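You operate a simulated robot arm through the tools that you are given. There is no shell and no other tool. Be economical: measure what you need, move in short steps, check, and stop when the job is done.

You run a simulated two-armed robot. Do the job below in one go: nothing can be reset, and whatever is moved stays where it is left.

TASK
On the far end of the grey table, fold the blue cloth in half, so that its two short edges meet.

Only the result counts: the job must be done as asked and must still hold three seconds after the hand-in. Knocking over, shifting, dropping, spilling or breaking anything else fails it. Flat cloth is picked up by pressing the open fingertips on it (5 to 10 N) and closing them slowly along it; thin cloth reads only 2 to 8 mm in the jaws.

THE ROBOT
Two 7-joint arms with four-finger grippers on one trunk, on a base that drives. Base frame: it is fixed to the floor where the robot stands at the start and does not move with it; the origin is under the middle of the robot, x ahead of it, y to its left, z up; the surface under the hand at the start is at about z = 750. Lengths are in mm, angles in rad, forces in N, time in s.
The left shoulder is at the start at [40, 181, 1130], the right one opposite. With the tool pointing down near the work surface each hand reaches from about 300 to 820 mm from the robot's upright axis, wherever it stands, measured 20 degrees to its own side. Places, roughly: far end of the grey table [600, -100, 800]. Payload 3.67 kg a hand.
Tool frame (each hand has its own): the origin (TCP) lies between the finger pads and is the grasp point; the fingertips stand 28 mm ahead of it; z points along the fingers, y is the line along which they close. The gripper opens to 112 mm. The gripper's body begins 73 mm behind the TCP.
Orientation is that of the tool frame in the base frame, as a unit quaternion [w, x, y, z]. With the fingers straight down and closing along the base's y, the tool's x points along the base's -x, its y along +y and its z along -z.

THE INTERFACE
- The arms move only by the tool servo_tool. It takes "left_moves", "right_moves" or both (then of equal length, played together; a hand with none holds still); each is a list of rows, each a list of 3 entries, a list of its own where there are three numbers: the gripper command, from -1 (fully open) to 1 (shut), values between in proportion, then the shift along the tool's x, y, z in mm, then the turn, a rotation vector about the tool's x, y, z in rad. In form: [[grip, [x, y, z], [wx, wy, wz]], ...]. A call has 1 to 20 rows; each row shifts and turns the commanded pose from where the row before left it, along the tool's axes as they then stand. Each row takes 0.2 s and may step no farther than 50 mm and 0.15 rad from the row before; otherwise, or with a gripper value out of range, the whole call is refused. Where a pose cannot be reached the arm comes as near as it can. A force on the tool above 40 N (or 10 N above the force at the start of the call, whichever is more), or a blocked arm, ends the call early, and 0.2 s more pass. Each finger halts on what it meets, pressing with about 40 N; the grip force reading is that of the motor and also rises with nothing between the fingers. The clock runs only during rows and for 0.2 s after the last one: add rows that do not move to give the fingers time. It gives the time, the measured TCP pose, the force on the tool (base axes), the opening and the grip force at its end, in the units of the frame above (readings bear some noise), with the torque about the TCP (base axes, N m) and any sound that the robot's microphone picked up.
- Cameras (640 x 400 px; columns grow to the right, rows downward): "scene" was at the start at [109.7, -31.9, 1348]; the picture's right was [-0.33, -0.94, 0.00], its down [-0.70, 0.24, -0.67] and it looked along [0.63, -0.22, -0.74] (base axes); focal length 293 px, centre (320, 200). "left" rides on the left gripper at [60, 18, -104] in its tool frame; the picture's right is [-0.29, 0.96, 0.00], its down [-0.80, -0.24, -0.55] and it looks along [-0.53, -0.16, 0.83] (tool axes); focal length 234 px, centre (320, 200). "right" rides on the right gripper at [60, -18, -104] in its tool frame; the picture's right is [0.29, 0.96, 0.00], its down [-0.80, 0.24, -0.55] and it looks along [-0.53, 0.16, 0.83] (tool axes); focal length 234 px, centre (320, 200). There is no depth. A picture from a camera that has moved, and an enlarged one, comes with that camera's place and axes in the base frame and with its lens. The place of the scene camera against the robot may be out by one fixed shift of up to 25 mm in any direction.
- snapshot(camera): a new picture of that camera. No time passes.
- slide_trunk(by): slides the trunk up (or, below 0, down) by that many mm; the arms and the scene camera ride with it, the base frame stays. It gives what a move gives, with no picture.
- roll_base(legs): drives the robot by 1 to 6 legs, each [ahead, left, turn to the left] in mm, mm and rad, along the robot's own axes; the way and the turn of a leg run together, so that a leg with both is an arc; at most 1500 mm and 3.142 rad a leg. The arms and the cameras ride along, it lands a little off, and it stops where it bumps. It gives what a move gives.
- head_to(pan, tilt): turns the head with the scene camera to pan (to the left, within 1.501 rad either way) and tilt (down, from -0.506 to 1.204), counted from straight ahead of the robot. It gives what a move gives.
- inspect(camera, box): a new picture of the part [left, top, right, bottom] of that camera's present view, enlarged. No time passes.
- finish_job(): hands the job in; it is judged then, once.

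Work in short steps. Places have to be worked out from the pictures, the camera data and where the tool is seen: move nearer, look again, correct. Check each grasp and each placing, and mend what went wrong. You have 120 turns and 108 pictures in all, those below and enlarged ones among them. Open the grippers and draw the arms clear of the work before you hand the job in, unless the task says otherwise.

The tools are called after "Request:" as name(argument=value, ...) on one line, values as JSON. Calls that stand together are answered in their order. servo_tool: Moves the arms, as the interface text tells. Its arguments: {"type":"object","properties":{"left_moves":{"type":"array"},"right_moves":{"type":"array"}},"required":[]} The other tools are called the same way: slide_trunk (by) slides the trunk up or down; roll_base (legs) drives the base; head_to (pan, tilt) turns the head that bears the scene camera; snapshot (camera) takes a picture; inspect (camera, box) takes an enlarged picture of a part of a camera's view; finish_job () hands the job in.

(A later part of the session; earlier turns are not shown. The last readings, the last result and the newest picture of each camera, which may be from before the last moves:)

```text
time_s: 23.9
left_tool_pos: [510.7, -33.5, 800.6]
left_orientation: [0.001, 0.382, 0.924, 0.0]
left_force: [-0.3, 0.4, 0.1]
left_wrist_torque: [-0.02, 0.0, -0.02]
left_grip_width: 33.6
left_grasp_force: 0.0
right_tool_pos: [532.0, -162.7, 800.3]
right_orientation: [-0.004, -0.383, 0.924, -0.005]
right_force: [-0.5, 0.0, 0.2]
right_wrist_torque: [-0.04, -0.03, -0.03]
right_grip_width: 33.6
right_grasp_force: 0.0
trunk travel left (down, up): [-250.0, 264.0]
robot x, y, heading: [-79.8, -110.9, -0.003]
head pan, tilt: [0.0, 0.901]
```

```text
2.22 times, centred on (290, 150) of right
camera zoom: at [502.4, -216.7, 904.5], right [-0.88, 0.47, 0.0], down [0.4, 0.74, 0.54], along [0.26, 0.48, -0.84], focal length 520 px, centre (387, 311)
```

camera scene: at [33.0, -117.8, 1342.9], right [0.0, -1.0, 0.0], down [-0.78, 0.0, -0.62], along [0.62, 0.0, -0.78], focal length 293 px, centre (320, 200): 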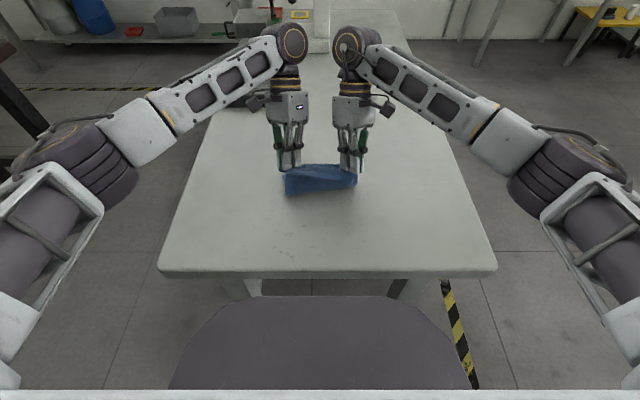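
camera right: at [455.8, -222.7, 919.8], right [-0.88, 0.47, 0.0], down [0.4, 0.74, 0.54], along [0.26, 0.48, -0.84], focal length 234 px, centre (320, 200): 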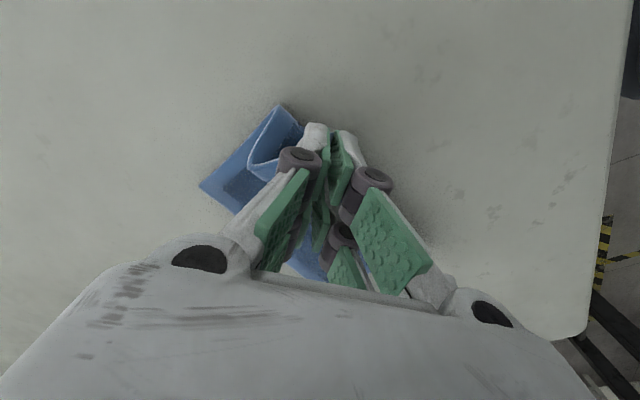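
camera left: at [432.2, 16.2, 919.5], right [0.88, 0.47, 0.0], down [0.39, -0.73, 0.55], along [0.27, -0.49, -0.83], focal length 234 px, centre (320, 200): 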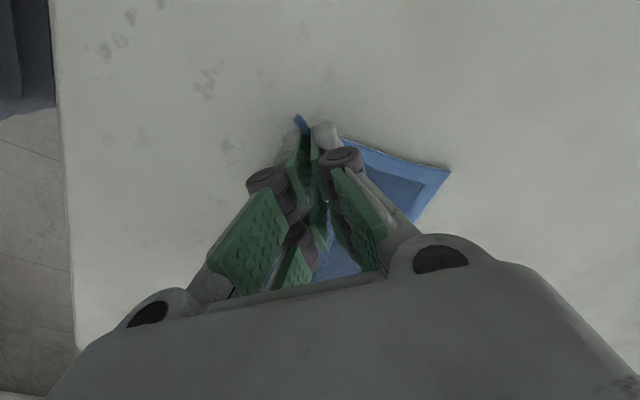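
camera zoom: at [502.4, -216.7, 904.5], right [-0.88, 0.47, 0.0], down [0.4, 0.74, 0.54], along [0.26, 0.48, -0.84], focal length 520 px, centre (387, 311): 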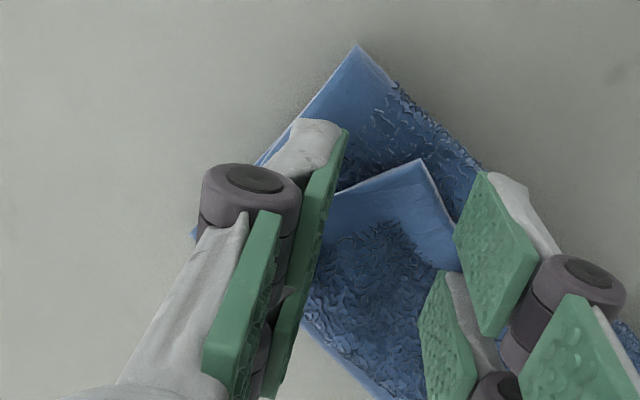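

The hem stays folded back, because a pinch from above ends up inside a near-over-far fold. A better way is to hold these corners, lift the whole cloth, lay the far half down going away, and then fold back toward the robot so the hem leads the right way. I re-centre on the two free corners and press.

Request:
servo_tool(left_moves=[[0.4, [-2.8, 2.8, 0], [0, 0, 0]], [0.4, [0, 0, 4], [0, 0, 0]], [0.4, [0, 0, 3], [0, 0, 0]], [0.4, [0, 0, 2], [0, 0, 0]]], right_moves=[[0.4, [-8.5, 1.4, 0], [0, 0, 0]], [0.4, [0, 0, 4], [0, 0, 0]], [0.4, [0, 0, 3], [0, 0, 0]], [0.4, [0, 0, 2], [0, 0, 0]]])

Request:
inspect(camera="left", box=[220, 60, 480, 240])

Request:
inspect(camera="right", box=[160, 60, 420, 240])

```text
time_s: 24.9
left_tool_pos: [514.6, -33.9, 790.8]
left_orientation: [0.001, 0.382, 0.924, 0.001]
left_force: [-0.5, 0.4, 0.5]
left_wrist_torque: [-0.03, 0.0, -0.01]
left_grip_width: 33.4
left_grasp_force: 0.1
right_tool_pos: [535.9, -156.3, 792.4]
right_orientation: [-0.004, -0.383, 0.924, -0.004]
right_force: [0.5, -0.6, 0.3]
right_wrist_torque: [-0.03, -0.03, -0.02]
right_grip_width: 33.6
right_grasp_force: 0.0
trunk travel left (down, up): [-250.0, 264.0]
robot x, y, heading: [-76.8, -109.0, 0.001]
head pan, tilt: [0.0, 0.901]
```

```text
2.22 times, centred on (350, 150) of left
camera zoom: at [484.4, 21.9, 895.9], right [0.88, 0.47, 0.0], down [0.39, -0.73, 0.56], along [0.27, -0.49, -0.83], focal length 520 px, centre (253, 311)
```

zoom: 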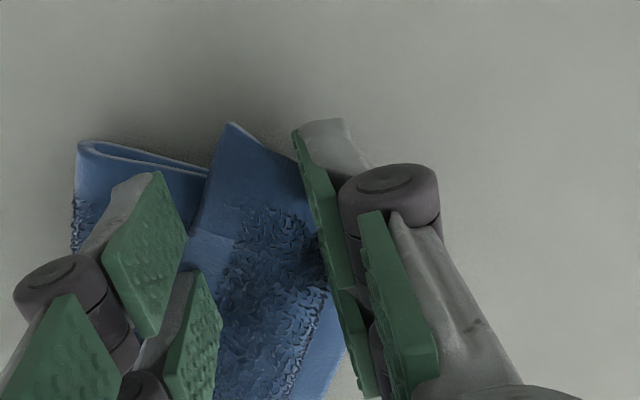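

```text
2.22 times, centred on (290, 150) of right
camera zoom: at [507.1, -210.1, 895.9], right [-0.88, 0.47, 0.0], down [0.4, 0.74, 0.54], along [0.26, 0.48, -0.84], focal length 520 px, centre (387, 311)
```

zoom: 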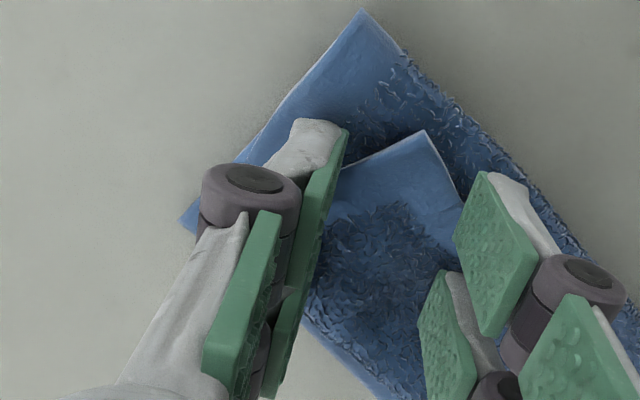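

The corners are centred between the fingers. I carry on down to contact.

Request:
servo_tool(left_moves=[[0.4, [0, 0, 2.5], [0, 0, 0]], [0.4, [0, 0, 2.5], [0, 0, 0]], [0.4, [0, 0, 1], [0, 0, 0]]], right_moves=[[0.4, [0, 0, 2.5], [0, 0, 0]], [0.4, [0, 0, 2.5], [0, 0, 0]], [0.4, [0, 0, 1], [0, 0, 0]]])

```text
time_s: 25.7
left_tool_pos: [514.4, -34.6, 786.1]
left_orientation: [0.003, 0.382, 0.924, 0.001]
left_force: [0.0, 0.2, 7.1]
left_wrist_torque: [-0.12, -0.01, -0.02]
left_grip_width: 33.6
left_grasp_force: 0.1
right_tool_pos: [536.5, -155.5, 786.5]
right_orientation: [-0.003, -0.382, 0.924, -0.005]
right_force: [1.6, -0.1, 5.4]
right_wrist_torque: [0.07, -0.07, 0.0]
right_grip_width: 33.6
right_grasp_force: 0.2
trunk travel left (down, up): [-250.0, 264.0]
robot x, y, heading: [-80.9, -111.0, -0.002]
head pan, tilt: [0.0, 0.901]
```

Contact is at 7 N and 5 N with the layers beneath. I close slowly, then lift a little.

Request:
servo_tool(left_moves=[[0.46, [0, 0, 0], [0, 0, 0]], [0.52, [0, 0, 0], [0, 0, 0]], [0.58, [0, 0, 0], [0, 0, 0]], [0.64, [0, 0, 0], [0, 0, 0]], [0.7, [0, 0, 0], [0, 0, 0]], [0.76, [0, 0, 0], [0, 0, 0]], [0.82, [0, 0, 0], [0, 0, 0]], [0.88, [0, 0, 0], [0, 0, 0]], [0.94, [0, 0, 0], [0, 0, 0]], [1, [0, 0, 0], [0, 0, 0]], [1, [0, 0, 0], [0, 0, 0]], [1, [0, 0, -10], [0, 0, 0]], [1, [0, 0, -15], [0, 0, 0]], [1, [0, 0, -15], [0, 0, 0]]], right_moves=[[0.46, [0, 0, 0], [0, 0, 0]], [0.52, [0, 0, 0], [0, 0, 0]], [0.58, [0, 0, 0], [0, 0, 0]], [0.64, [0, 0, 0], [0, 0, 0]], [0.7, [0, 0, 0], [0, 0, 0]], [0.76, [0, 0, 0], [0, 0, 0]], [0.82, [0, 0, 0], [0, 0, 0]], [0.88, [0, 0, 0], [0, 0, 0]], [0.94, [0, 0, 0], [0, 0, 0]], [1, [0, 0, 0], [0, 0, 0]], [1, [0, 0, 0], [0, 0, 0]], [1, [0, 0, -10], [0, 0, 0]], [1, [0, 0, -15], [0, 0, 0]], [1, [0, 0, -15], [0, 0, 0]]])

Request:
inspect(camera="left", box=[220, 60, 480, 240])

Request:
inspect(camera="right", box=[160, 60, 420, 240])

Request:
inspect(camera="scene", box=[240, 110, 400, 240])

```text
time_s: 28.7
left_tool_pos: [515.5, -34.9, 825.1]
left_orientation: [0.001, 0.382, 0.924, 0.0]
left_force: [1.5, -5.7, 0.7]
left_wrist_torque: [-0.15, -0.03, -0.04]
left_grip_width: 6.9
left_grasp_force: 40.6
right_tool_pos: [536.8, -156.7, 826.0]
right_orientation: [-0.004, -0.382, 0.924, -0.004]
right_force: [-0.5, 6.0, -0.5]
right_wrist_torque: [0.19, 0.02, -0.01]
right_grip_width: 4.6
right_grasp_force: 39.6
trunk travel left (down, up): [-250.0, 264.0]
robot x, y, heading: [-81.7, -114.8, 0.003]
head pan, tilt: [0.0, 0.901]
```

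```text
2.22 times, centred on (350, 150) of left
camera zoom: at [484.6, 21.6, 930.0], right [0.88, 0.47, 0.0], down [0.39, -0.73, 0.56], along [0.27, -0.49, -0.83], focal length 520 px, centre (253, 311)
```

zoom: 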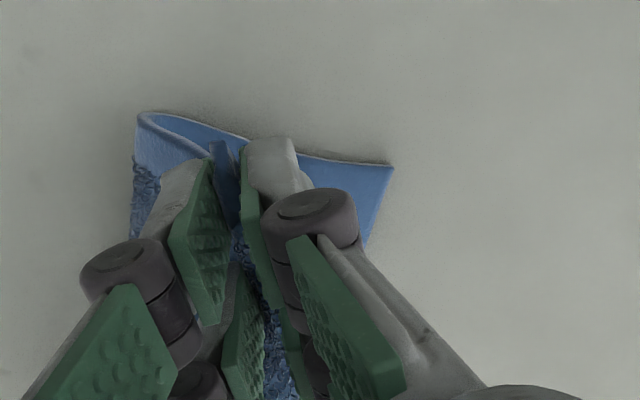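

```text
2.22 times, centred on (290, 150) of right
camera zoom: at [507.1, -209.8, 930.5], right [-0.88, 0.47, 0.0], down [0.4, 0.74, 0.54], along [0.26, 0.48, -0.84], focal length 520 px, centre (387, 311)
```

zoom: 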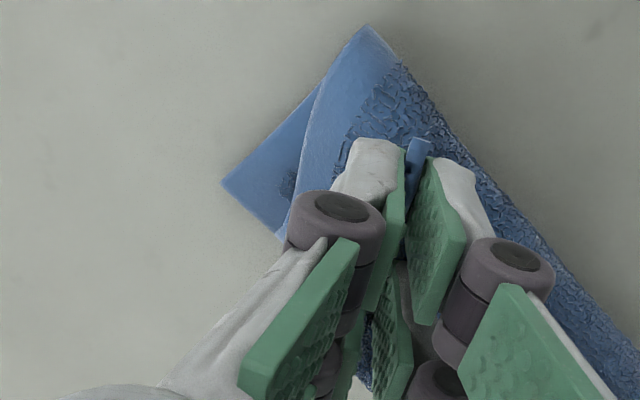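

```text
3.08 times, centred on (320, 175) of scene
camera zoom: at [31.7, -116.6, 1343.1], right [0.0, -1.0, 0.0], down [-0.78, 0.0, -0.62], along [0.62, 0.0, -0.78], focal length 902 px, centre (320, 277)
```

zoom: 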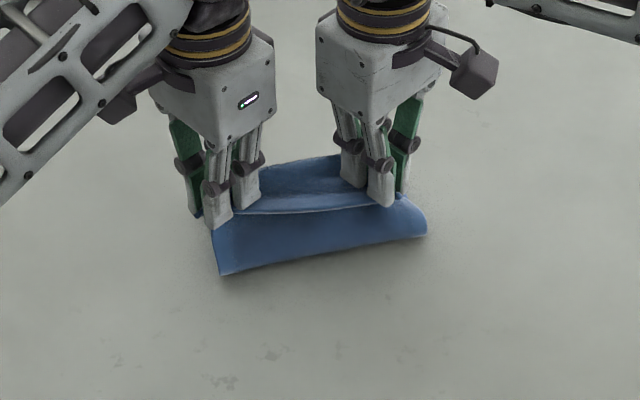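

Left reads 6.9 mm, possibly two layers, and right 4.6 mm. I lift the whole cloth to hang free and check.

Request:
servo_tool(left_moves=[[1, [0, 0, -20], [0, 0, 0]], [1, [0, 0, -20], [0, 0, 0]], [1, [0, 0, -20], [0, 0, 0]], [1, [0, 0, -20], [0, 0, 0]], [1, [0, 0, -20], [0, 0, 0]], [1, [0, 0, -20], [0, 0, 0]], [1, [0, 0, -20], [0, 0, 0]], [1, [0, 0, -20], [0, 0, 0]], [1, [0, 0, -20], [0, 0, 0]], [1, [0, 0, -10], [0, 0, 0]]], right_moves=[[1, [-1.4, 1.4, -20], [0, 0, 0]], [1, [0, 0, -20], [0, 0, 0]], [1, [0, 0, -20], [0, 0, 0]], [1, [0, 0, -20], [0, 0, 0]], [1, [0, 0, -20], [0, 0, 0]], [1, [0, 0, -20], [0, 0, 0]], [1, [0, 0, -20], [0, 0, 0]], [1, [0, 0, -20], [0, 0, 0]], [1, [0, 0, -20], [0, 0, 0]], [1, [0, 0, -10], [0, 0, 0]]])

Request:
snapshot(camera="scene")

Request:
snapshot(camera="left")

Request:
snapshot(camera="right")

```text
time_s: 30.9
left_tool_pos: [514.2, -33.6, 1013.7]
left_orientation: [0.001, 0.382, 0.924, 0.001]
left_force: [-0.3, -0.8, 0.8]
left_wrist_torque: [0.0, -0.05, 0.0]
left_grip_width: 6.9
left_grasp_force: 40.2
right_tool_pos: [539.8, -153.2, 1016.2]
right_orientation: [-0.003, -0.382, 0.924, -0.004]
right_force: [-0.4, 1.3, -0.6]
right_wrist_torque: [0.0, -0.01, 0.02]
right_grip_width: 4.4
right_grasp_force: 39.7
trunk travel left (down, up): [-250.0, 264.0]
robot x, y, heading: [-78.0, -110.8, -0.01]
head pan, tilt: [0.0, 0.901]
```

```text
68 pictures are left
camera scene: at [31.8, -116.5, 1343.1], right [0.0, -1.0, 0.0], down [-0.78, 0.0, -0.62], along [0.62, 0.0, -0.78], focal length 293 px, centre (320, 200)
```

scene: 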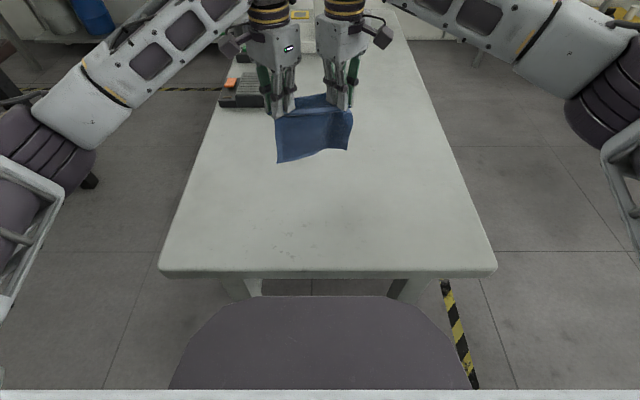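

```text
67 pictures are left
camera left: at [483.4, 22.3, 1119.8], right [0.88, 0.48, 0.0], down [0.39, -0.73, 0.55], along [0.27, -0.49, -0.83], focal length 234 px, centre (320, 200)
```

left: 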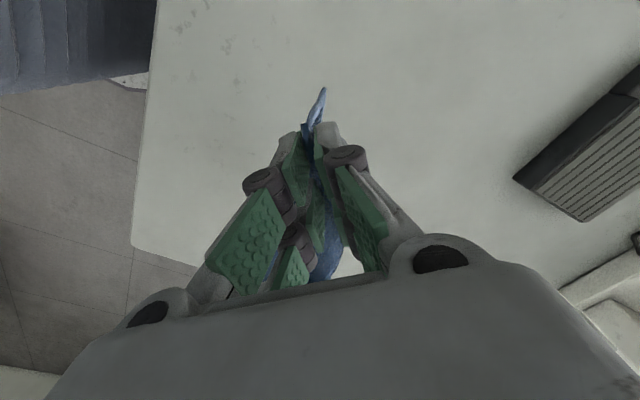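

```text
66 pictures are left
camera right: at [508.1, -205.2, 1120.6], right [-0.88, 0.47, 0.0], down [0.4, 0.74, 0.54], along [0.26, 0.48, -0.84], focal length 234 px, centre (320, 200)
```

right: 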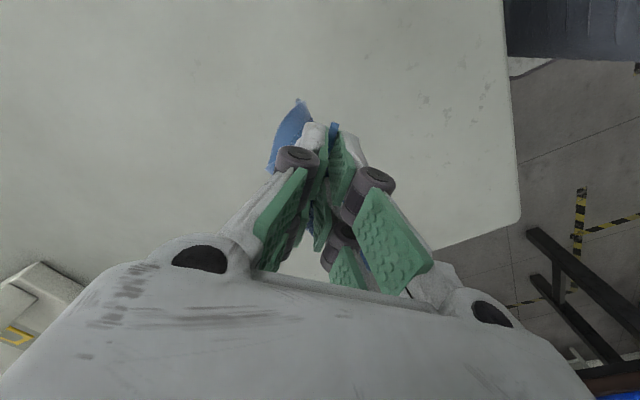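

Request:
inspect(camera="scene", box=[230, 60, 390, 180])

Request:
inspect(camera="left", box=[240, 60, 440, 290])

```text
3.33 times, centred on (310, 120) of scene
camera zoom: at [31.8, -116.5, 1343.1], right [0.0, -1.0, 0.0], down [-0.78, 0.0, -0.62], along [0.62, 0.0, -0.78], focal length 977 px, centre (353, 467)
```

zoom: 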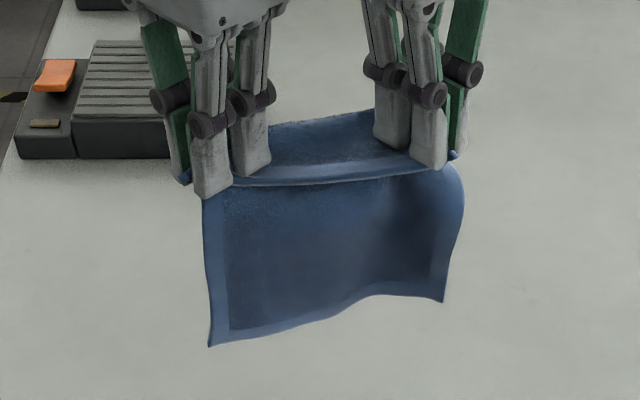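

```text
1.74 times, centred on (340, 175) of left
camera zoom: at [483.4, 22.3, 1119.8], right [0.88, 0.48, 0.0], down [0.39, -0.73, 0.55], along [0.27, -0.49, -0.83], focal length 407 px, centre (285, 244)
```

zoom: 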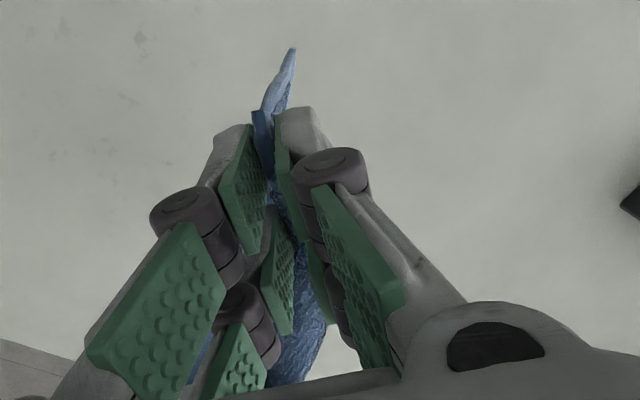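

The cloth hangs as a single sheet, bowing forward and down with its lower edge curling toward the robot, which suits laying it far-edge-near and folding on the far side. I lower toward the table with a slight forward move.

Request:
servo_tool(left_moves=[[1, [-2.4, 2.4, 16], [0, 0, 0]], [1, [-2.4, 2.4, 16], [0, 0, 0]], [1, [-2.4, 2.4, 16], [0, 0, 0]], [1, [-2.4, 2.4, 16], [0, 0, 0]], [1, [-2.4, 2.4, 16], [0, 0, 0]], [1, [-2.4, 2.4, 16], [0, 0, 0]], [1, [0, 0, 0], [0, 0, 0]]], right_moves=[[1, [-2.4, -2.4, 16], [0, 0, 0]], [1, [-2.4, -2.4, 16], [0, 0, 0]], [1, [-2.4, -2.4, 16], [0, 0, 0]], [1, [-2.4, -2.4, 16], [0, 0, 0]], [1, [-2.4, -2.4, 16], [0, 0, 0]], [1, [-2.4, -2.4, 16], [0, 0, 0]], [1, [0, 0, 0], [0, 0, 0]]])

Request:
inspect(camera="scene", box=[230, 90, 390, 210])

Request:
snapshot(camera="right")

Request:
snapshot(camera="left")

```text
time_s: 32.5
left_tool_pos: [534.1, -33.4, 917.9]
left_orientation: [0.001, 0.382, 0.924, 0.001]
left_force: [0.4, -3.4, 0.3]
left_wrist_torque: [-0.04, -0.08, -0.02]
left_grip_width: 6.7
left_grasp_force: 39.8
right_tool_pos: [557.4, -154.4, 919.8]
right_orientation: [-0.004, -0.383, 0.924, -0.004]
right_force: [-1.3, 3.1, -0.6]
right_wrist_torque: [0.09, 0.01, 0.02]
right_grip_width: 4.5
right_grasp_force: 39.9
trunk travel left (down, up): [-250.0, 264.0]
robot x, y, heading: [-82.8, -111.7, -0.005]
head pan, tilt: [0.0, 0.901]
```

```text
3.33 times, centred on (310, 150) of scene
camera zoom: at [31.4, -116.6, 1343.2], right [0.0, -1.0, 0.0], down [-0.78, 0.0, -0.62], along [0.62, 0.0, -0.78], focal length 977 px, centre (353, 367)
```

zoom: 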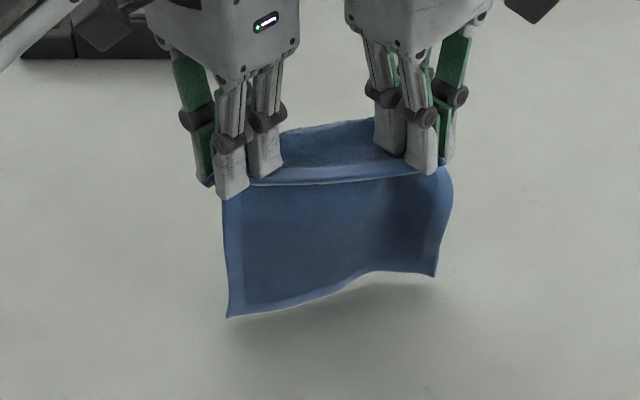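

```text
62 pictures are left
camera right: at [527.8, -207.2, 1023.9], right [-0.88, 0.47, 0.0], down [0.4, 0.74, 0.54], along [0.26, 0.48, -0.84], focal length 234 px, centre (320, 200)
```

right: 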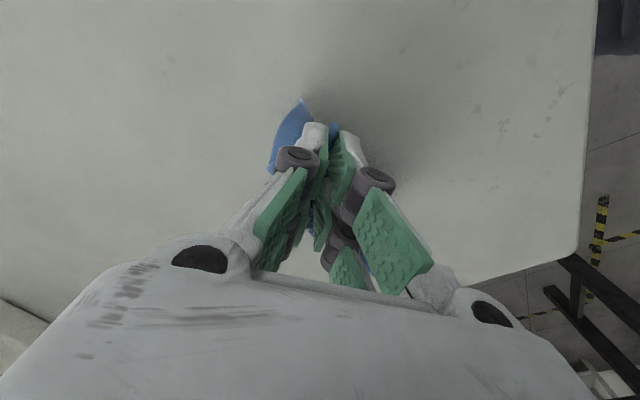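

```text
61 pictures are left
camera left: at [504.3, 22.3, 1023.8], right [0.88, 0.47, 0.0], down [0.39, -0.73, 0.56], along [0.27, -0.49, -0.83], focal length 234 px, centre (320, 200)
```

left: 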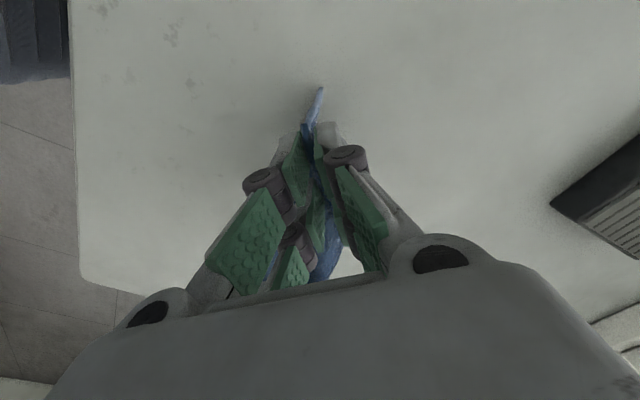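

The lower edge is just above the table at about x 515. I lower until it touches, then move forward while lowering so the half lies down away from me.

Request:
servo_tool(left_moves=[[1, [0, 0, 10], [0, 0, 0]], [1, [0, 0, 10], [0, 0, 0]], [1, [-8.5, 8.5, 9], [0, 0, 0]], [1, [-8.5, 8.5, 9], [0, 0, 0]], [1, [-8.5, 8.5, 9], [0, 0, 0]], [1, [-8.5, 8.5, 9], [0, 0, 0]], [1, [-8.5, 8.5, 9], [0, 0, 0]], [1, [0, 0, 0], [0, 0, 0]]], right_moves=[[1, [0, 0, 10], [0, 0, 0]], [1, [0, 0, 10], [0, 0, 0]], [1, [-8.5, -8.5, 9], [0, 0, 0]], [1, [-8.5, -8.5, 9], [0, 0, 0]], [1, [-8.5, -8.5, 9], [0, 0, 0]], [1, [-8.5, -8.5, 9], [0, 0, 0]], [1, [-8.5, -8.5, 9], [0, 0, 0]], [1, [0, 0, 0], [0, 0, 0]]])

Request:
inspect(camera="scene", box=[230, 90, 390, 210])

Request:
snapshot(camera="right")

Request:
snapshot(camera="left")

```text
time_s: 34.3
left_tool_pos: [595.0, -36.4, 854.9]
left_orientation: [0.002, 0.384, 0.923, -0.001]
left_force: [-8.4, -20.3, 7.6]
left_wrist_torque: [-0.66, 0.1, -0.38]
left_grip_width: 7.1
left_grasp_force: 40.4
right_tool_pos: [568.8, -151.2, 891.4]
right_orientation: [-0.002, -0.383, 0.924, -0.004]
right_force: [7.4, 19.8, -8.0]
right_wrist_torque: [0.51, -0.2, -0.03]
right_grip_width: 4.9
right_grasp_force: 40.1
right hand out of reach, approached as far as the arm can: row 4, 5, 6, 7
trunk travel left (down, up): [-250.0, 264.0]
robot x, y, heading: [-78.3, -112.4, -0.009]
head pan, tilt: [0.0, 0.901]
```

```text
3.33 times, centred on (310, 150) of scene
camera zoom: at [31.8, -116.4, 1343.1], right [0.0, -1.0, 0.0], down [-0.78, 0.0, -0.62], along [0.62, 0.0, -0.78], focal length 977 px, centre (353, 367)
```

zoom: 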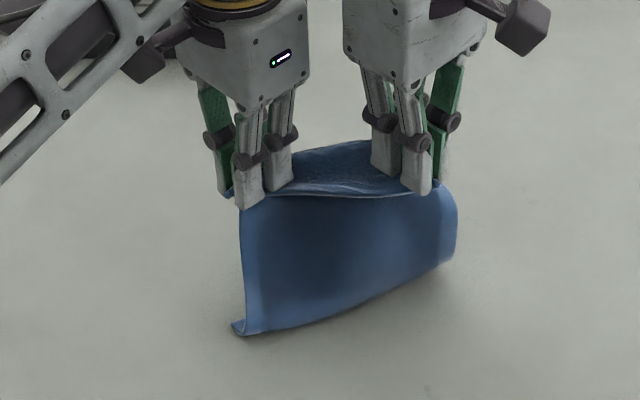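

```text
59 pictures are left
camera right: at [539.7, -206.0, 994.4], right [-0.88, 0.47, 0.0], down [0.39, 0.74, 0.55], along [0.26, 0.48, -0.84], focal length 234 px, centre (320, 200)
```

right: 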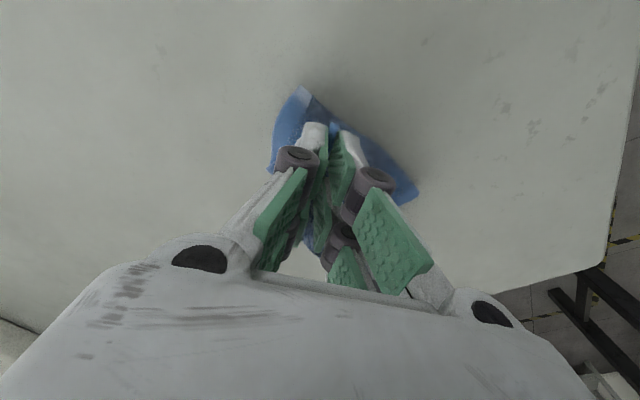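

```text
58 pictures are left
camera left: at [564.3, 20.6, 959.6], right [0.88, 0.47, 0.0], down [0.39, -0.73, 0.56], along [0.26, -0.49, -0.83], focal length 234 px, centre (320, 200)
```

left: 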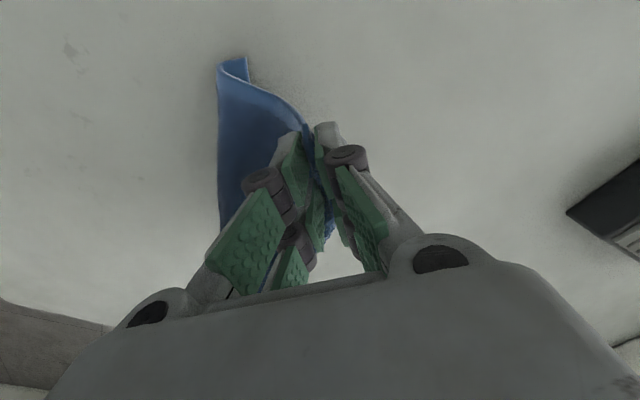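

The right arm reached its limit at x≈570 and the hands got out of line. I raise and bring them level again, then work nearer the robot.

Request:
servo_tool(left_moves=[[1, [12.3, -11.7, -21], [0, 0, 0]], [1, [12.3, -11.7, -21], [0, 0, 0]], [1, [12.3, -11.7, -21], [0, 0, 0]], [1, [12.3, -11.7, -21], [0, 0, 0]], [1, [12.3, -11.7, -21], [0, 0, 0]], [1, [14, -14, 0], [0, 0, 0]], [1, [14, -14, 0], [0, 0, 0]], [1, [14, -14, 0], [0, 0, 0]], [1, [14, -14, 0], [0, 0, 0]], [1, [0, 0, 0], [0, 0, 0]]], right_moves=[[1, [5.5, 4.7, -13.8], [0, 0, 0]], [1, [5.5, 4.7, -13.8], [0, 0, 0]], [1, [5.5, 4.7, -13.8], [0, 0, 0]], [1, [5.5, 4.7, -13.8], [0, 0, 0]], [1, [5.5, 4.7, -13.8], [0, 0, 0]], [1, [14, 14, 0], [0, 0, 0]], [1, [14, 14, 0], [0, 0, 0]], [1, [14, 14, 0], [0, 0, 0]], [1, [14, 14, 0], [0, 0, 0]], [1, [0, 0, 0], [0, 0, 0]]])

Request:
snapshot(camera="scene")

```text
time_s: 36.5
left_tool_pos: [431.2, -32.3, 958.8]
left_orientation: [0.002, 0.382, 0.924, 0.001]
left_force: [2.3, -14.0, 0.3]
left_wrist_torque: [-0.34, -0.08, -0.11]
left_grip_width: 6.8
left_grasp_force: 39.8
right_tool_pos: [456.8, -155.6, 960.0]
right_orientation: [-0.004, -0.382, 0.924, -0.004]
right_force: [-2.1, 13.4, 0.3]
right_wrist_torque: [0.38, 0.07, 0.05]
right_grip_width: 4.7
right_grasp_force: 40.3
trunk travel left (down, up): [-250.0, 264.0]
robot x, y, heading: [-80.7, -109.7, -0.007]
head pan, tilt: [0.0, 0.901]
```

```text
57 pictures are left
camera scene: at [32.5, -116.5, 1343.1], right [0.0, -1.0, 0.0], down [-0.78, 0.0, -0.62], along [0.62, 0.0, -0.78], focal length 293 px, centre (320, 200)
```

scene: 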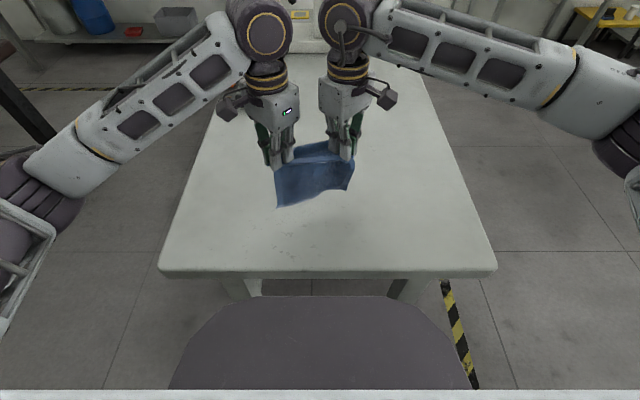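

Level again at x≈431/457. I relieve the sideways tension (14 N) and lower so that the bottom edge touches.

Request:
servo_tool(left_moves=[[1, [-1.8, -1.8, 10], [0, 0, 0]], [1, [0, 0, 10], [0, 0, 0]], [1, [0, 0, 10], [0, 0, 0]], [1, [0, 0, 10], [0, 0, 0]], [1, [0, 0, 10], [0, 0, 0]], [1, [0, 0, 10], [0, 0, 0]], [1, [0, 0, 0], [0, 0, 0]]], right_moves=[[1, [-1.8, 1.8, 10], [0, 0, 0]], [1, [0, 0, 10], [0, 0, 0]], [1, [0, 0, 10], [0, 0, 0]], [1, [0, 0, 10], [0, 0, 0]], [1, [0, 0, 10], [0, 0, 0]], [1, [0, 0, 10], [0, 0, 0]], [1, [0, 0, 0], [0, 0, 0]]])

Request:
inspect(camera="scene", box=[230, 120, 390, 240])

Request:
snapshot(camera="left")

```text
time_s: 38.1
left_tool_pos: [431.6, -33.9, 898.9]
left_orientation: [0.001, 0.382, 0.924, 0.0]
left_force: [-0.1, -1.9, 0.0]
left_wrist_torque: [-0.02, -0.07, 0.02]
left_grip_width: 6.8
left_grasp_force: 40.1
right_tool_pos: [454.6, -152.4, 899.8]
right_orientation: [-0.004, -0.383, 0.924, -0.005]
right_force: [0.1, 1.1, -0.3]
right_wrist_torque: [0.03, 0.02, -0.01]
right_grip_width: 4.5
right_grasp_force: 40.3
trunk travel left (down, up): [-250.0, 264.0]
robot x, y, heading: [-79.4, -111.1, -0.002]
head pan, tilt: [0.0, 0.901]
```

```text
3.33 times, centred on (310, 180) of scene
camera zoom: at [31.6, -116.6, 1343.1], right [0.0, -1.0, 0.0], down [-0.78, 0.0, -0.62], along [0.62, 0.0, -0.78], focal length 977 px, centre (353, 267)
```

zoom: 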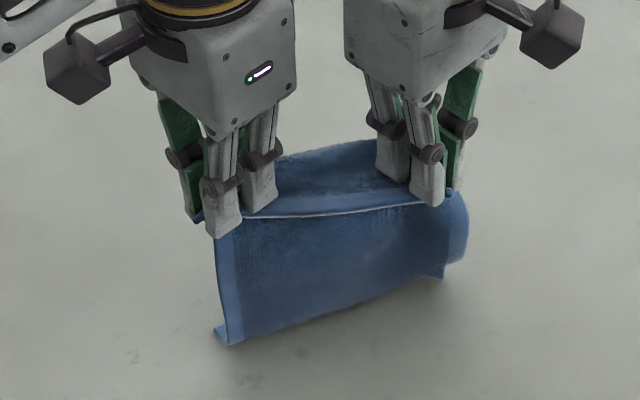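

```text
55 pictures are left
camera left: at [400.4, 21.5, 1004.0], right [0.88, 0.47, 0.0], down [0.39, -0.73, 0.55], along [0.27, -0.49, -0.83], focal length 234 px, centre (320, 200)
```

left: 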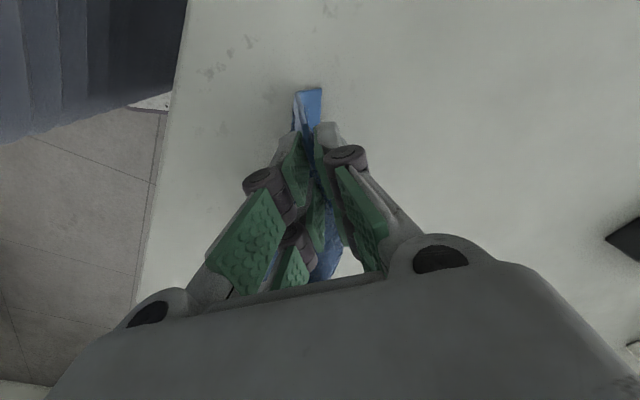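

The bottom hem has touched but is turned toward +x. I lift it clear, step back, and then drag forward while lowering, so friction makes the edge trail toward the robot.

Request:
servo_tool(left_moves=[[1, [0, 0, -15], [0, 0, 0]], [1, [0, 0, -15], [0, 0, 0]], [1, [7.1, -7.1, -5], [0, 0, 0]], [1, [7.1, -7.1, 0], [0, 0, 0]], [1, [7.1, -7.1, 0], [0, 0, 0]], [1, [0, 0, 0], [0, 0, 0]], [1, [-8.5, 8.5, 8], [0, 0, 0]], [1, [-8.5, 8.5, 8], [0, 0, 0]], [1, [-8.5, 8.5, 8], [0, 0, 0]], [1, [-8.5, 8.5, 7], [0, 0, 0]], [1, [-8.5, 8.5, 7], [0, 0, 0]], [1, [-8.5, 8.5, 6], [0, 0, 0]], [1, [-8.5, 8.5, 6], [0, 0, 0]]], right_moves=[[1, [0, 0, -15], [0, 0, 0]], [1, [0, 0, -15], [0, 0, 0]], [1, [7.1, 7.1, -5], [0, 0, 0]], [1, [7.1, 7.1, 0], [0, 0, 0]], [1, [7.1, 7.1, 0], [0, 0, 0]], [1, [0, 0, 0], [0, 0, 0]], [1, [-8.5, -8.5, 8], [0, 0, 0]], [1, [-8.5, -8.5, 8], [0, 0, 0]], [1, [-8.5, -8.5, 8], [0, 0, 0]], [1, [-8.5, -8.5, 7], [0, 0, 0]], [1, [-8.5, -8.5, 7], [0, 0, 0]], [1, [-8.5, -8.5, 6], [0, 0, 0]], [1, [-8.5, -8.5, 6], [0, 0, 0]]])

Request:
inspect(camera="scene", box=[230, 120, 390, 240])

Request:
snapshot(camera="left")

Request:
snapshot(camera="right")

```text
time_s: 40.9
left_tool_pos: [485.9, -34.8, 883.8]
left_orientation: [0.001, 0.382, 0.924, 0.0]
left_force: [0.6, -2.7, 0.2]
left_wrist_torque: [-0.01, -0.05, 0.0]
left_grip_width: 7.0
left_grasp_force: 40.1
right_tool_pos: [509.8, -153.4, 884.0]
right_orientation: [-0.003, -0.382, 0.924, -0.005]
right_force: [-0.4, 1.8, -0.2]
right_wrist_torque: [0.03, -0.01, 0.03]
right_grip_width: 4.5
right_grasp_force: 40.1
trunk travel left (down, up): [-250.0, 264.0]
robot x, y, heading: [-78.0, -112.9, 0.002]
head pan, tilt: [0.0, 0.901]
```

```text
3.33 times, centred on (310, 180) of scene
camera zoom: at [32.5, -116.7, 1343.1], right [0.0, -1.0, 0.0], down [-0.78, 0.0, -0.62], along [0.62, 0.0, -0.78], focal length 977 px, centre (353, 267)
```

zoom: 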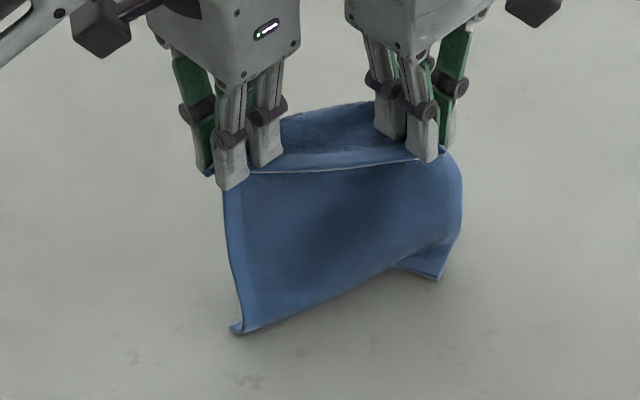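

```text
53 pictures are left
camera left: at [455.4, 21.6, 988.4], right [0.88, 0.47, 0.0], down [0.39, -0.73, 0.55], along [0.26, -0.49, -0.83], focal length 234 px, centre (320, 200)
```

left: 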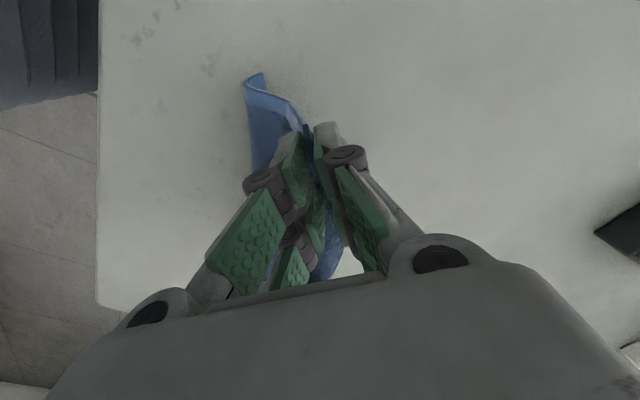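

```text
52 pictures are left
camera right: at [480.0, -207.2, 988.1], right [-0.88, 0.47, 0.0], down [0.4, 0.74, 0.54], along [0.26, 0.48, -0.84], focal length 234 px, centre (320, 200)
```

right: 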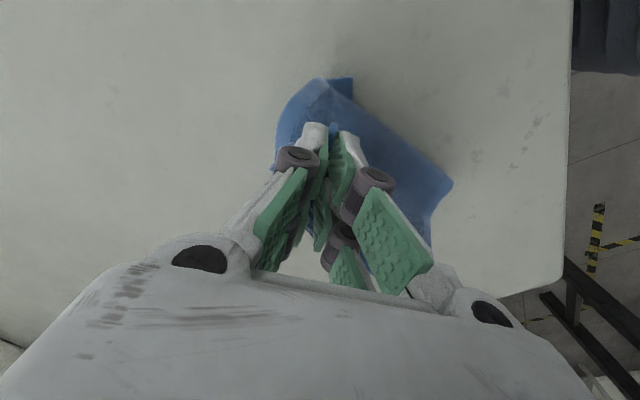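

The right corner now trails toward the robot; the left hem still has a small hook. I raise the left side slightly and drag a bit farther.

Request:
servo_tool(left_moves=[[1, [0, 0, -14], [0, 0, 0]], [1, [-10, 10, -4], [0, 0, 0]], [1, [-10, 10, 2], [0, 0, 0]], [1, [-10, 10, 2], [0, 0, 0]], [1, [-6, 6, 4], [0, 0, 0]]], right_moves=[[1, [0, 0, 0], [0, 0, 0]], [1, [-8, -8, 0], [0, 0, 0]], [1, [-8, -8, 0], [0, 0, 0]], [1, [-8, -8, 0], [0, 0, 0]], [1, [-4, -4, 0], [0, 0, 0]]])

Request:
inspect(camera="scene", box=[230, 100, 390, 220])

Request:
snapshot(camera="left")

```text
time_s: 42.1
left_tool_pos: [536.3, -34.5, 894.5]
left_orientation: [0.001, 0.382, 0.924, 0.001]
left_force: [0.4, -2.5, -1.1]
left_wrist_torque: [-0.06, -0.07, -0.04]
left_grip_width: 6.6
left_grasp_force: 40.4
right_tool_pos: [549.2, -152.7, 884.2]
right_orientation: [-0.004, -0.383, 0.924, -0.004]
right_force: [-0.7, 3.0, 1.1]
right_wrist_torque: [0.08, -0.02, -0.01]
right_grip_width: 4.4
right_grasp_force: 39.8
trunk travel left (down, up): [-250.0, 264.0]
robot x, y, heading: [-79.5, -108.9, -0.002]
head pan, tilt: [0.0, 0.901]
```

```text
3.33 times, centred on (310, 160) of scene
camera zoom: at [32.0, -116.6, 1343.1], right [0.0, -1.0, 0.0], down [-0.78, 0.0, -0.62], along [0.62, 0.0, -0.78], focal length 977 px, centre (353, 333)
```

zoom: 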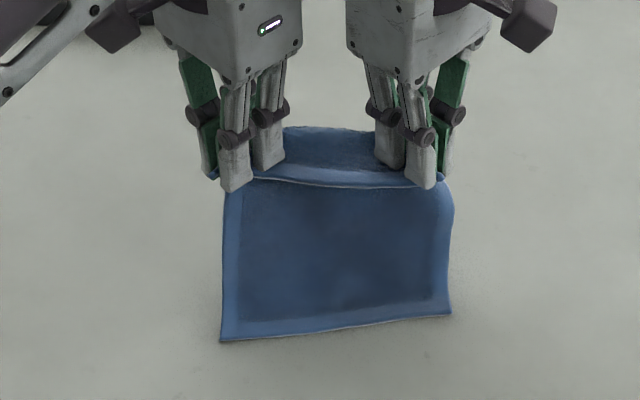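

```text
50 pictures are left
camera left: at [506.0, 21.7, 999.0], right [0.88, 0.47, 0.0], down [0.39, -0.73, 0.55], along [0.26, -0.49, -0.83], focal length 234 px, centre (320, 200)
```

left: 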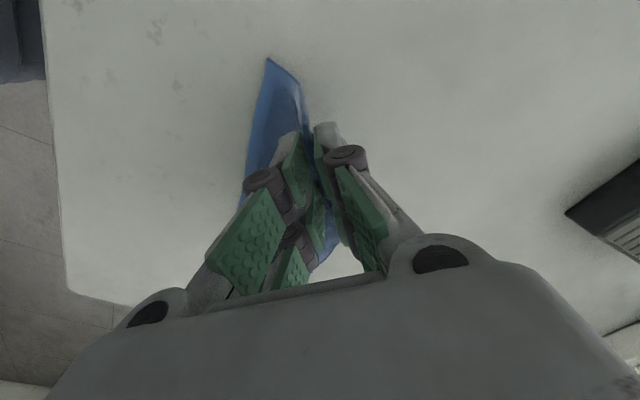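

The far edge now lies straight and flat on the robot side, left corner (469, −11) and right corner (492, −190). I go on down and back over it, so the fold forms on the far side.

Request:
servo_tool(left_moves=[[1, [-7.6, 6.5, 10.7], [0, 0, 0]], [1, [-7.6, 6.5, 10.7], [0, 0, 0]], [1, [6.7, -8.1, 12.5], [0, 0, 0]], [1, [6.7, -8.1, 12.5], [0, 0, 0]], [1, [7.4, -8.8, 15], [0, 0, 0]], [1, [7.4, -8.8, 15], [0, 0, 0]]], right_moves=[[1, [-5.3, -6.7, 5.5], [0, 0, 0]], [1, [-5.3, -6.7, 5.5], [0, 0, 0]], [1, [4.6, 3.2, 12.5], [0, 0, 0]], [1, [4.6, 3.2, 12.5], [0, 0, 0]], [1, [8.3, 6.5, 15], [0, 0, 0]], [1, [8.3, 6.5, 15], [0, 0, 0]]])

Request:
inspect(camera="scene", box=[230, 100, 390, 220])

Request:
snapshot(camera="left")

Request:
snapshot(camera="right")

```text
time_s: 43.5
left_tool_pos: [511.7, -40.1, 818.6]
left_orientation: [0.001, 0.382, 0.924, 0.0]
left_force: [1.3, -3.9, -0.3]
left_wrist_torque: [-0.11, -0.11, -0.04]
left_grip_width: 6.7
left_grasp_force: 39.5
right_tool_pos: [533.4, -160.7, 818.2]
right_orientation: [-0.003, -0.382, 0.924, -0.005]
right_force: [-0.9, 4.6, 0.1]
right_wrist_torque: [0.15, 0.02, 0.03]
right_grip_width: 4.5
right_grasp_force: 39.9
trunk travel left (down, up): [-250.0, 264.0]
robot x, y, heading: [-79.8, -114.1, -0.002]
head pan, tilt: [0.0, 0.901]
```

```text
3.33 times, centred on (310, 160) of scene
camera zoom: at [31.8, -116.6, 1343.1], right [0.0, -1.0, 0.0], down [-0.78, 0.0, -0.62], along [0.62, 0.0, -0.78], focal length 977 px, centre (353, 333)
```

zoom: 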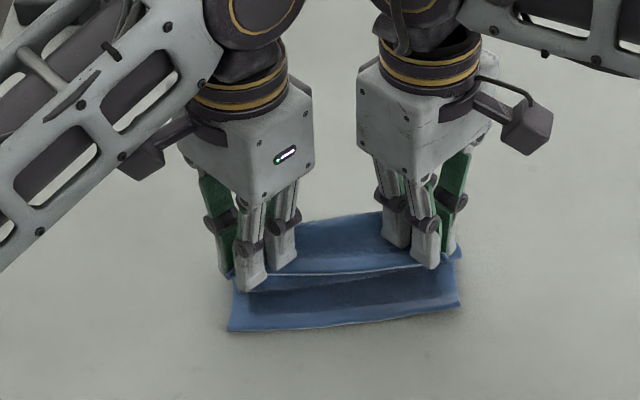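

```text
48 pictures are left
camera left: at [481.0, 16.2, 922.9], right [0.88, 0.47, 0.0], down [0.39, -0.73, 0.56], along [0.27, -0.49, -0.83], focal length 234 px, centre (320, 200)
```

left: 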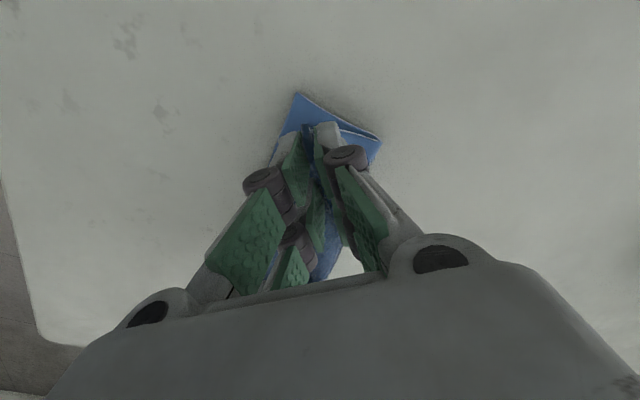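

```text
47 pictures are left
camera right: at [503.4, -214.6, 922.0], right [-0.88, 0.47, 0.0], down [0.4, 0.74, 0.55], along [0.26, 0.48, -0.84], focal length 234 px, centre (320, 200)
```

right: 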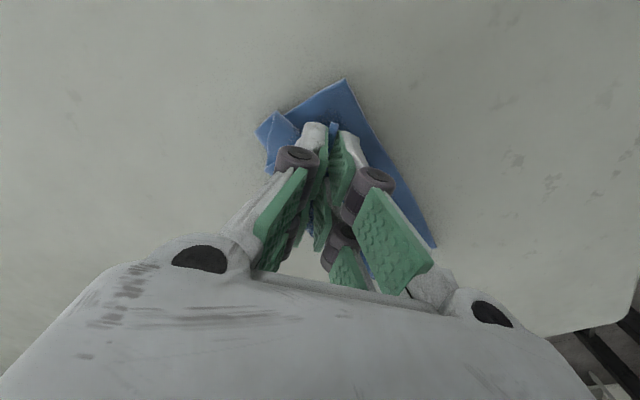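

The fold is forming as wanted. The far-edge corners are now at (481, −15) and (498, −192). I set the held corners down over them.

Request:
servo_tool(left_moves=[[1, [0.35, -2.1, 7], [0, 0, 0]], [1, [0.35, -2.1, 7], [0, 0, 0]], [1, [0.35, -2.1, 7], [0, 0, 0]], [1, [0.35, -2.1, 7], [0, 0, 0]], [1, [0, 0, 0], [0, 0, 0]]], right_moves=[[1, [2.75, 1.15, 6.8], [0, 0, 0]], [1, [2.75, 1.15, 6.8], [0, 0, 0]], [1, [2.75, 1.15, 6.8], [0, 0, 0]], [1, [2.75, 1.15, 6.8], [0, 0, 0]], [1, [0, 0, 0], [0, 0, 0]]])

Request:
inspect(camera="scene", box=[230, 100, 390, 220])

Request:
inspect(camera="left", box=[240, 60, 440, 200])

Request:
inspect(camera="right", box=[220, 60, 420, 200])

```text
time_s: 44.7
left_tool_pos: [505.7, -46.0, 790.7]
left_orientation: [0.002, 0.382, 0.924, 0.0]
left_force: [0.9, -3.1, 4.4]
left_wrist_torque: [-0.09, -0.12, -0.06]
left_grip_width: 6.9
left_grasp_force: 40.2
right_tool_pos: [521.8, -165.8, 791.6]
right_orientation: [-0.002, -0.383, 0.924, -0.005]
right_force: [-0.3, 3.8, 2.8]
right_wrist_torque: [0.11, -0.04, 0.0]
right_grip_width: 4.7
right_grasp_force: 39.9
trunk travel left (down, up): [-250.0, 264.0]
robot x, y, heading: [-78.8, -110.0, -0.003]
head pan, tilt: [0.0, 0.901]
```

```text
3.33 times, centred on (310, 160) of scene
camera zoom: at [31.5, -116.5, 1343.2], right [0.0, -1.0, 0.0], down [-0.78, 0.0, -0.62], along [0.62, 0.0, -0.78], focal length 977 px, centre (353, 333)
```

zoom: 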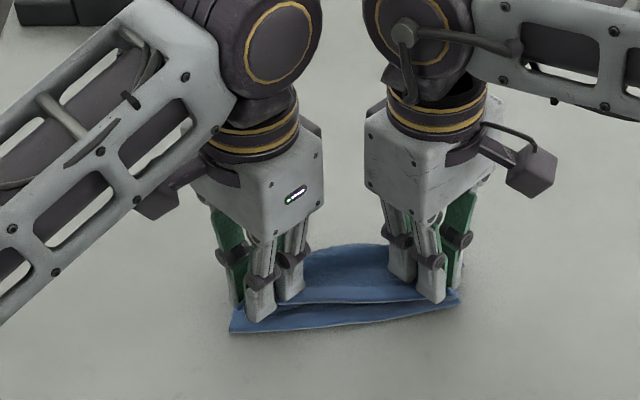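

```text
2.86 times, centred on (340, 130) of left
camera zoom: at [474.5, 10.7, 895.2], right [0.88, 0.47, 0.0], down [0.39, -0.73, 0.56], along [0.27, -0.49, -0.83], focal length 669 px, centre (263, 400)
```

zoom: 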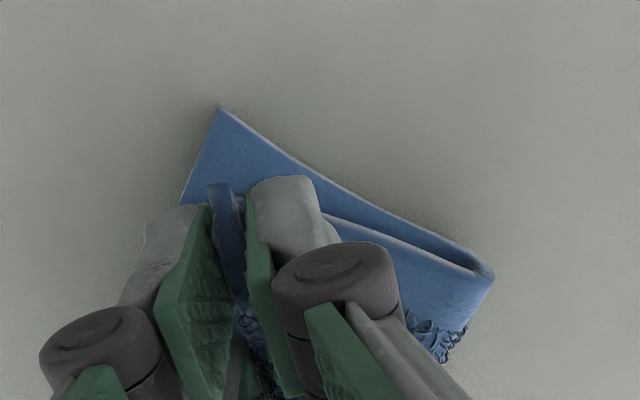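

```text
2.86 times, centred on (320, 130) of right
camera zoom: at [492.1, -219.9, 895.5], right [-0.88, 0.47, 0.0], down [0.4, 0.74, 0.55], along [0.26, 0.48, -0.84], focal length 669 px, centre (320, 400)
```

zoom: 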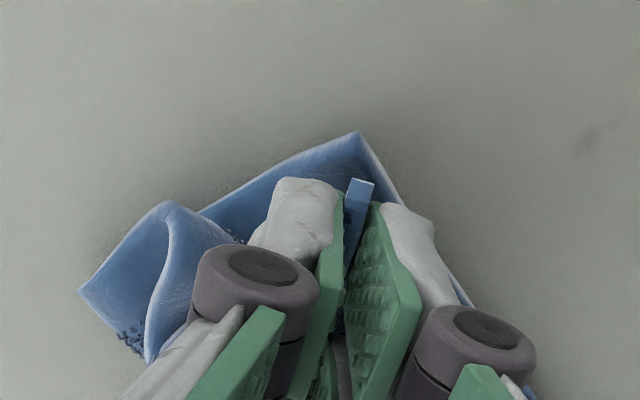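

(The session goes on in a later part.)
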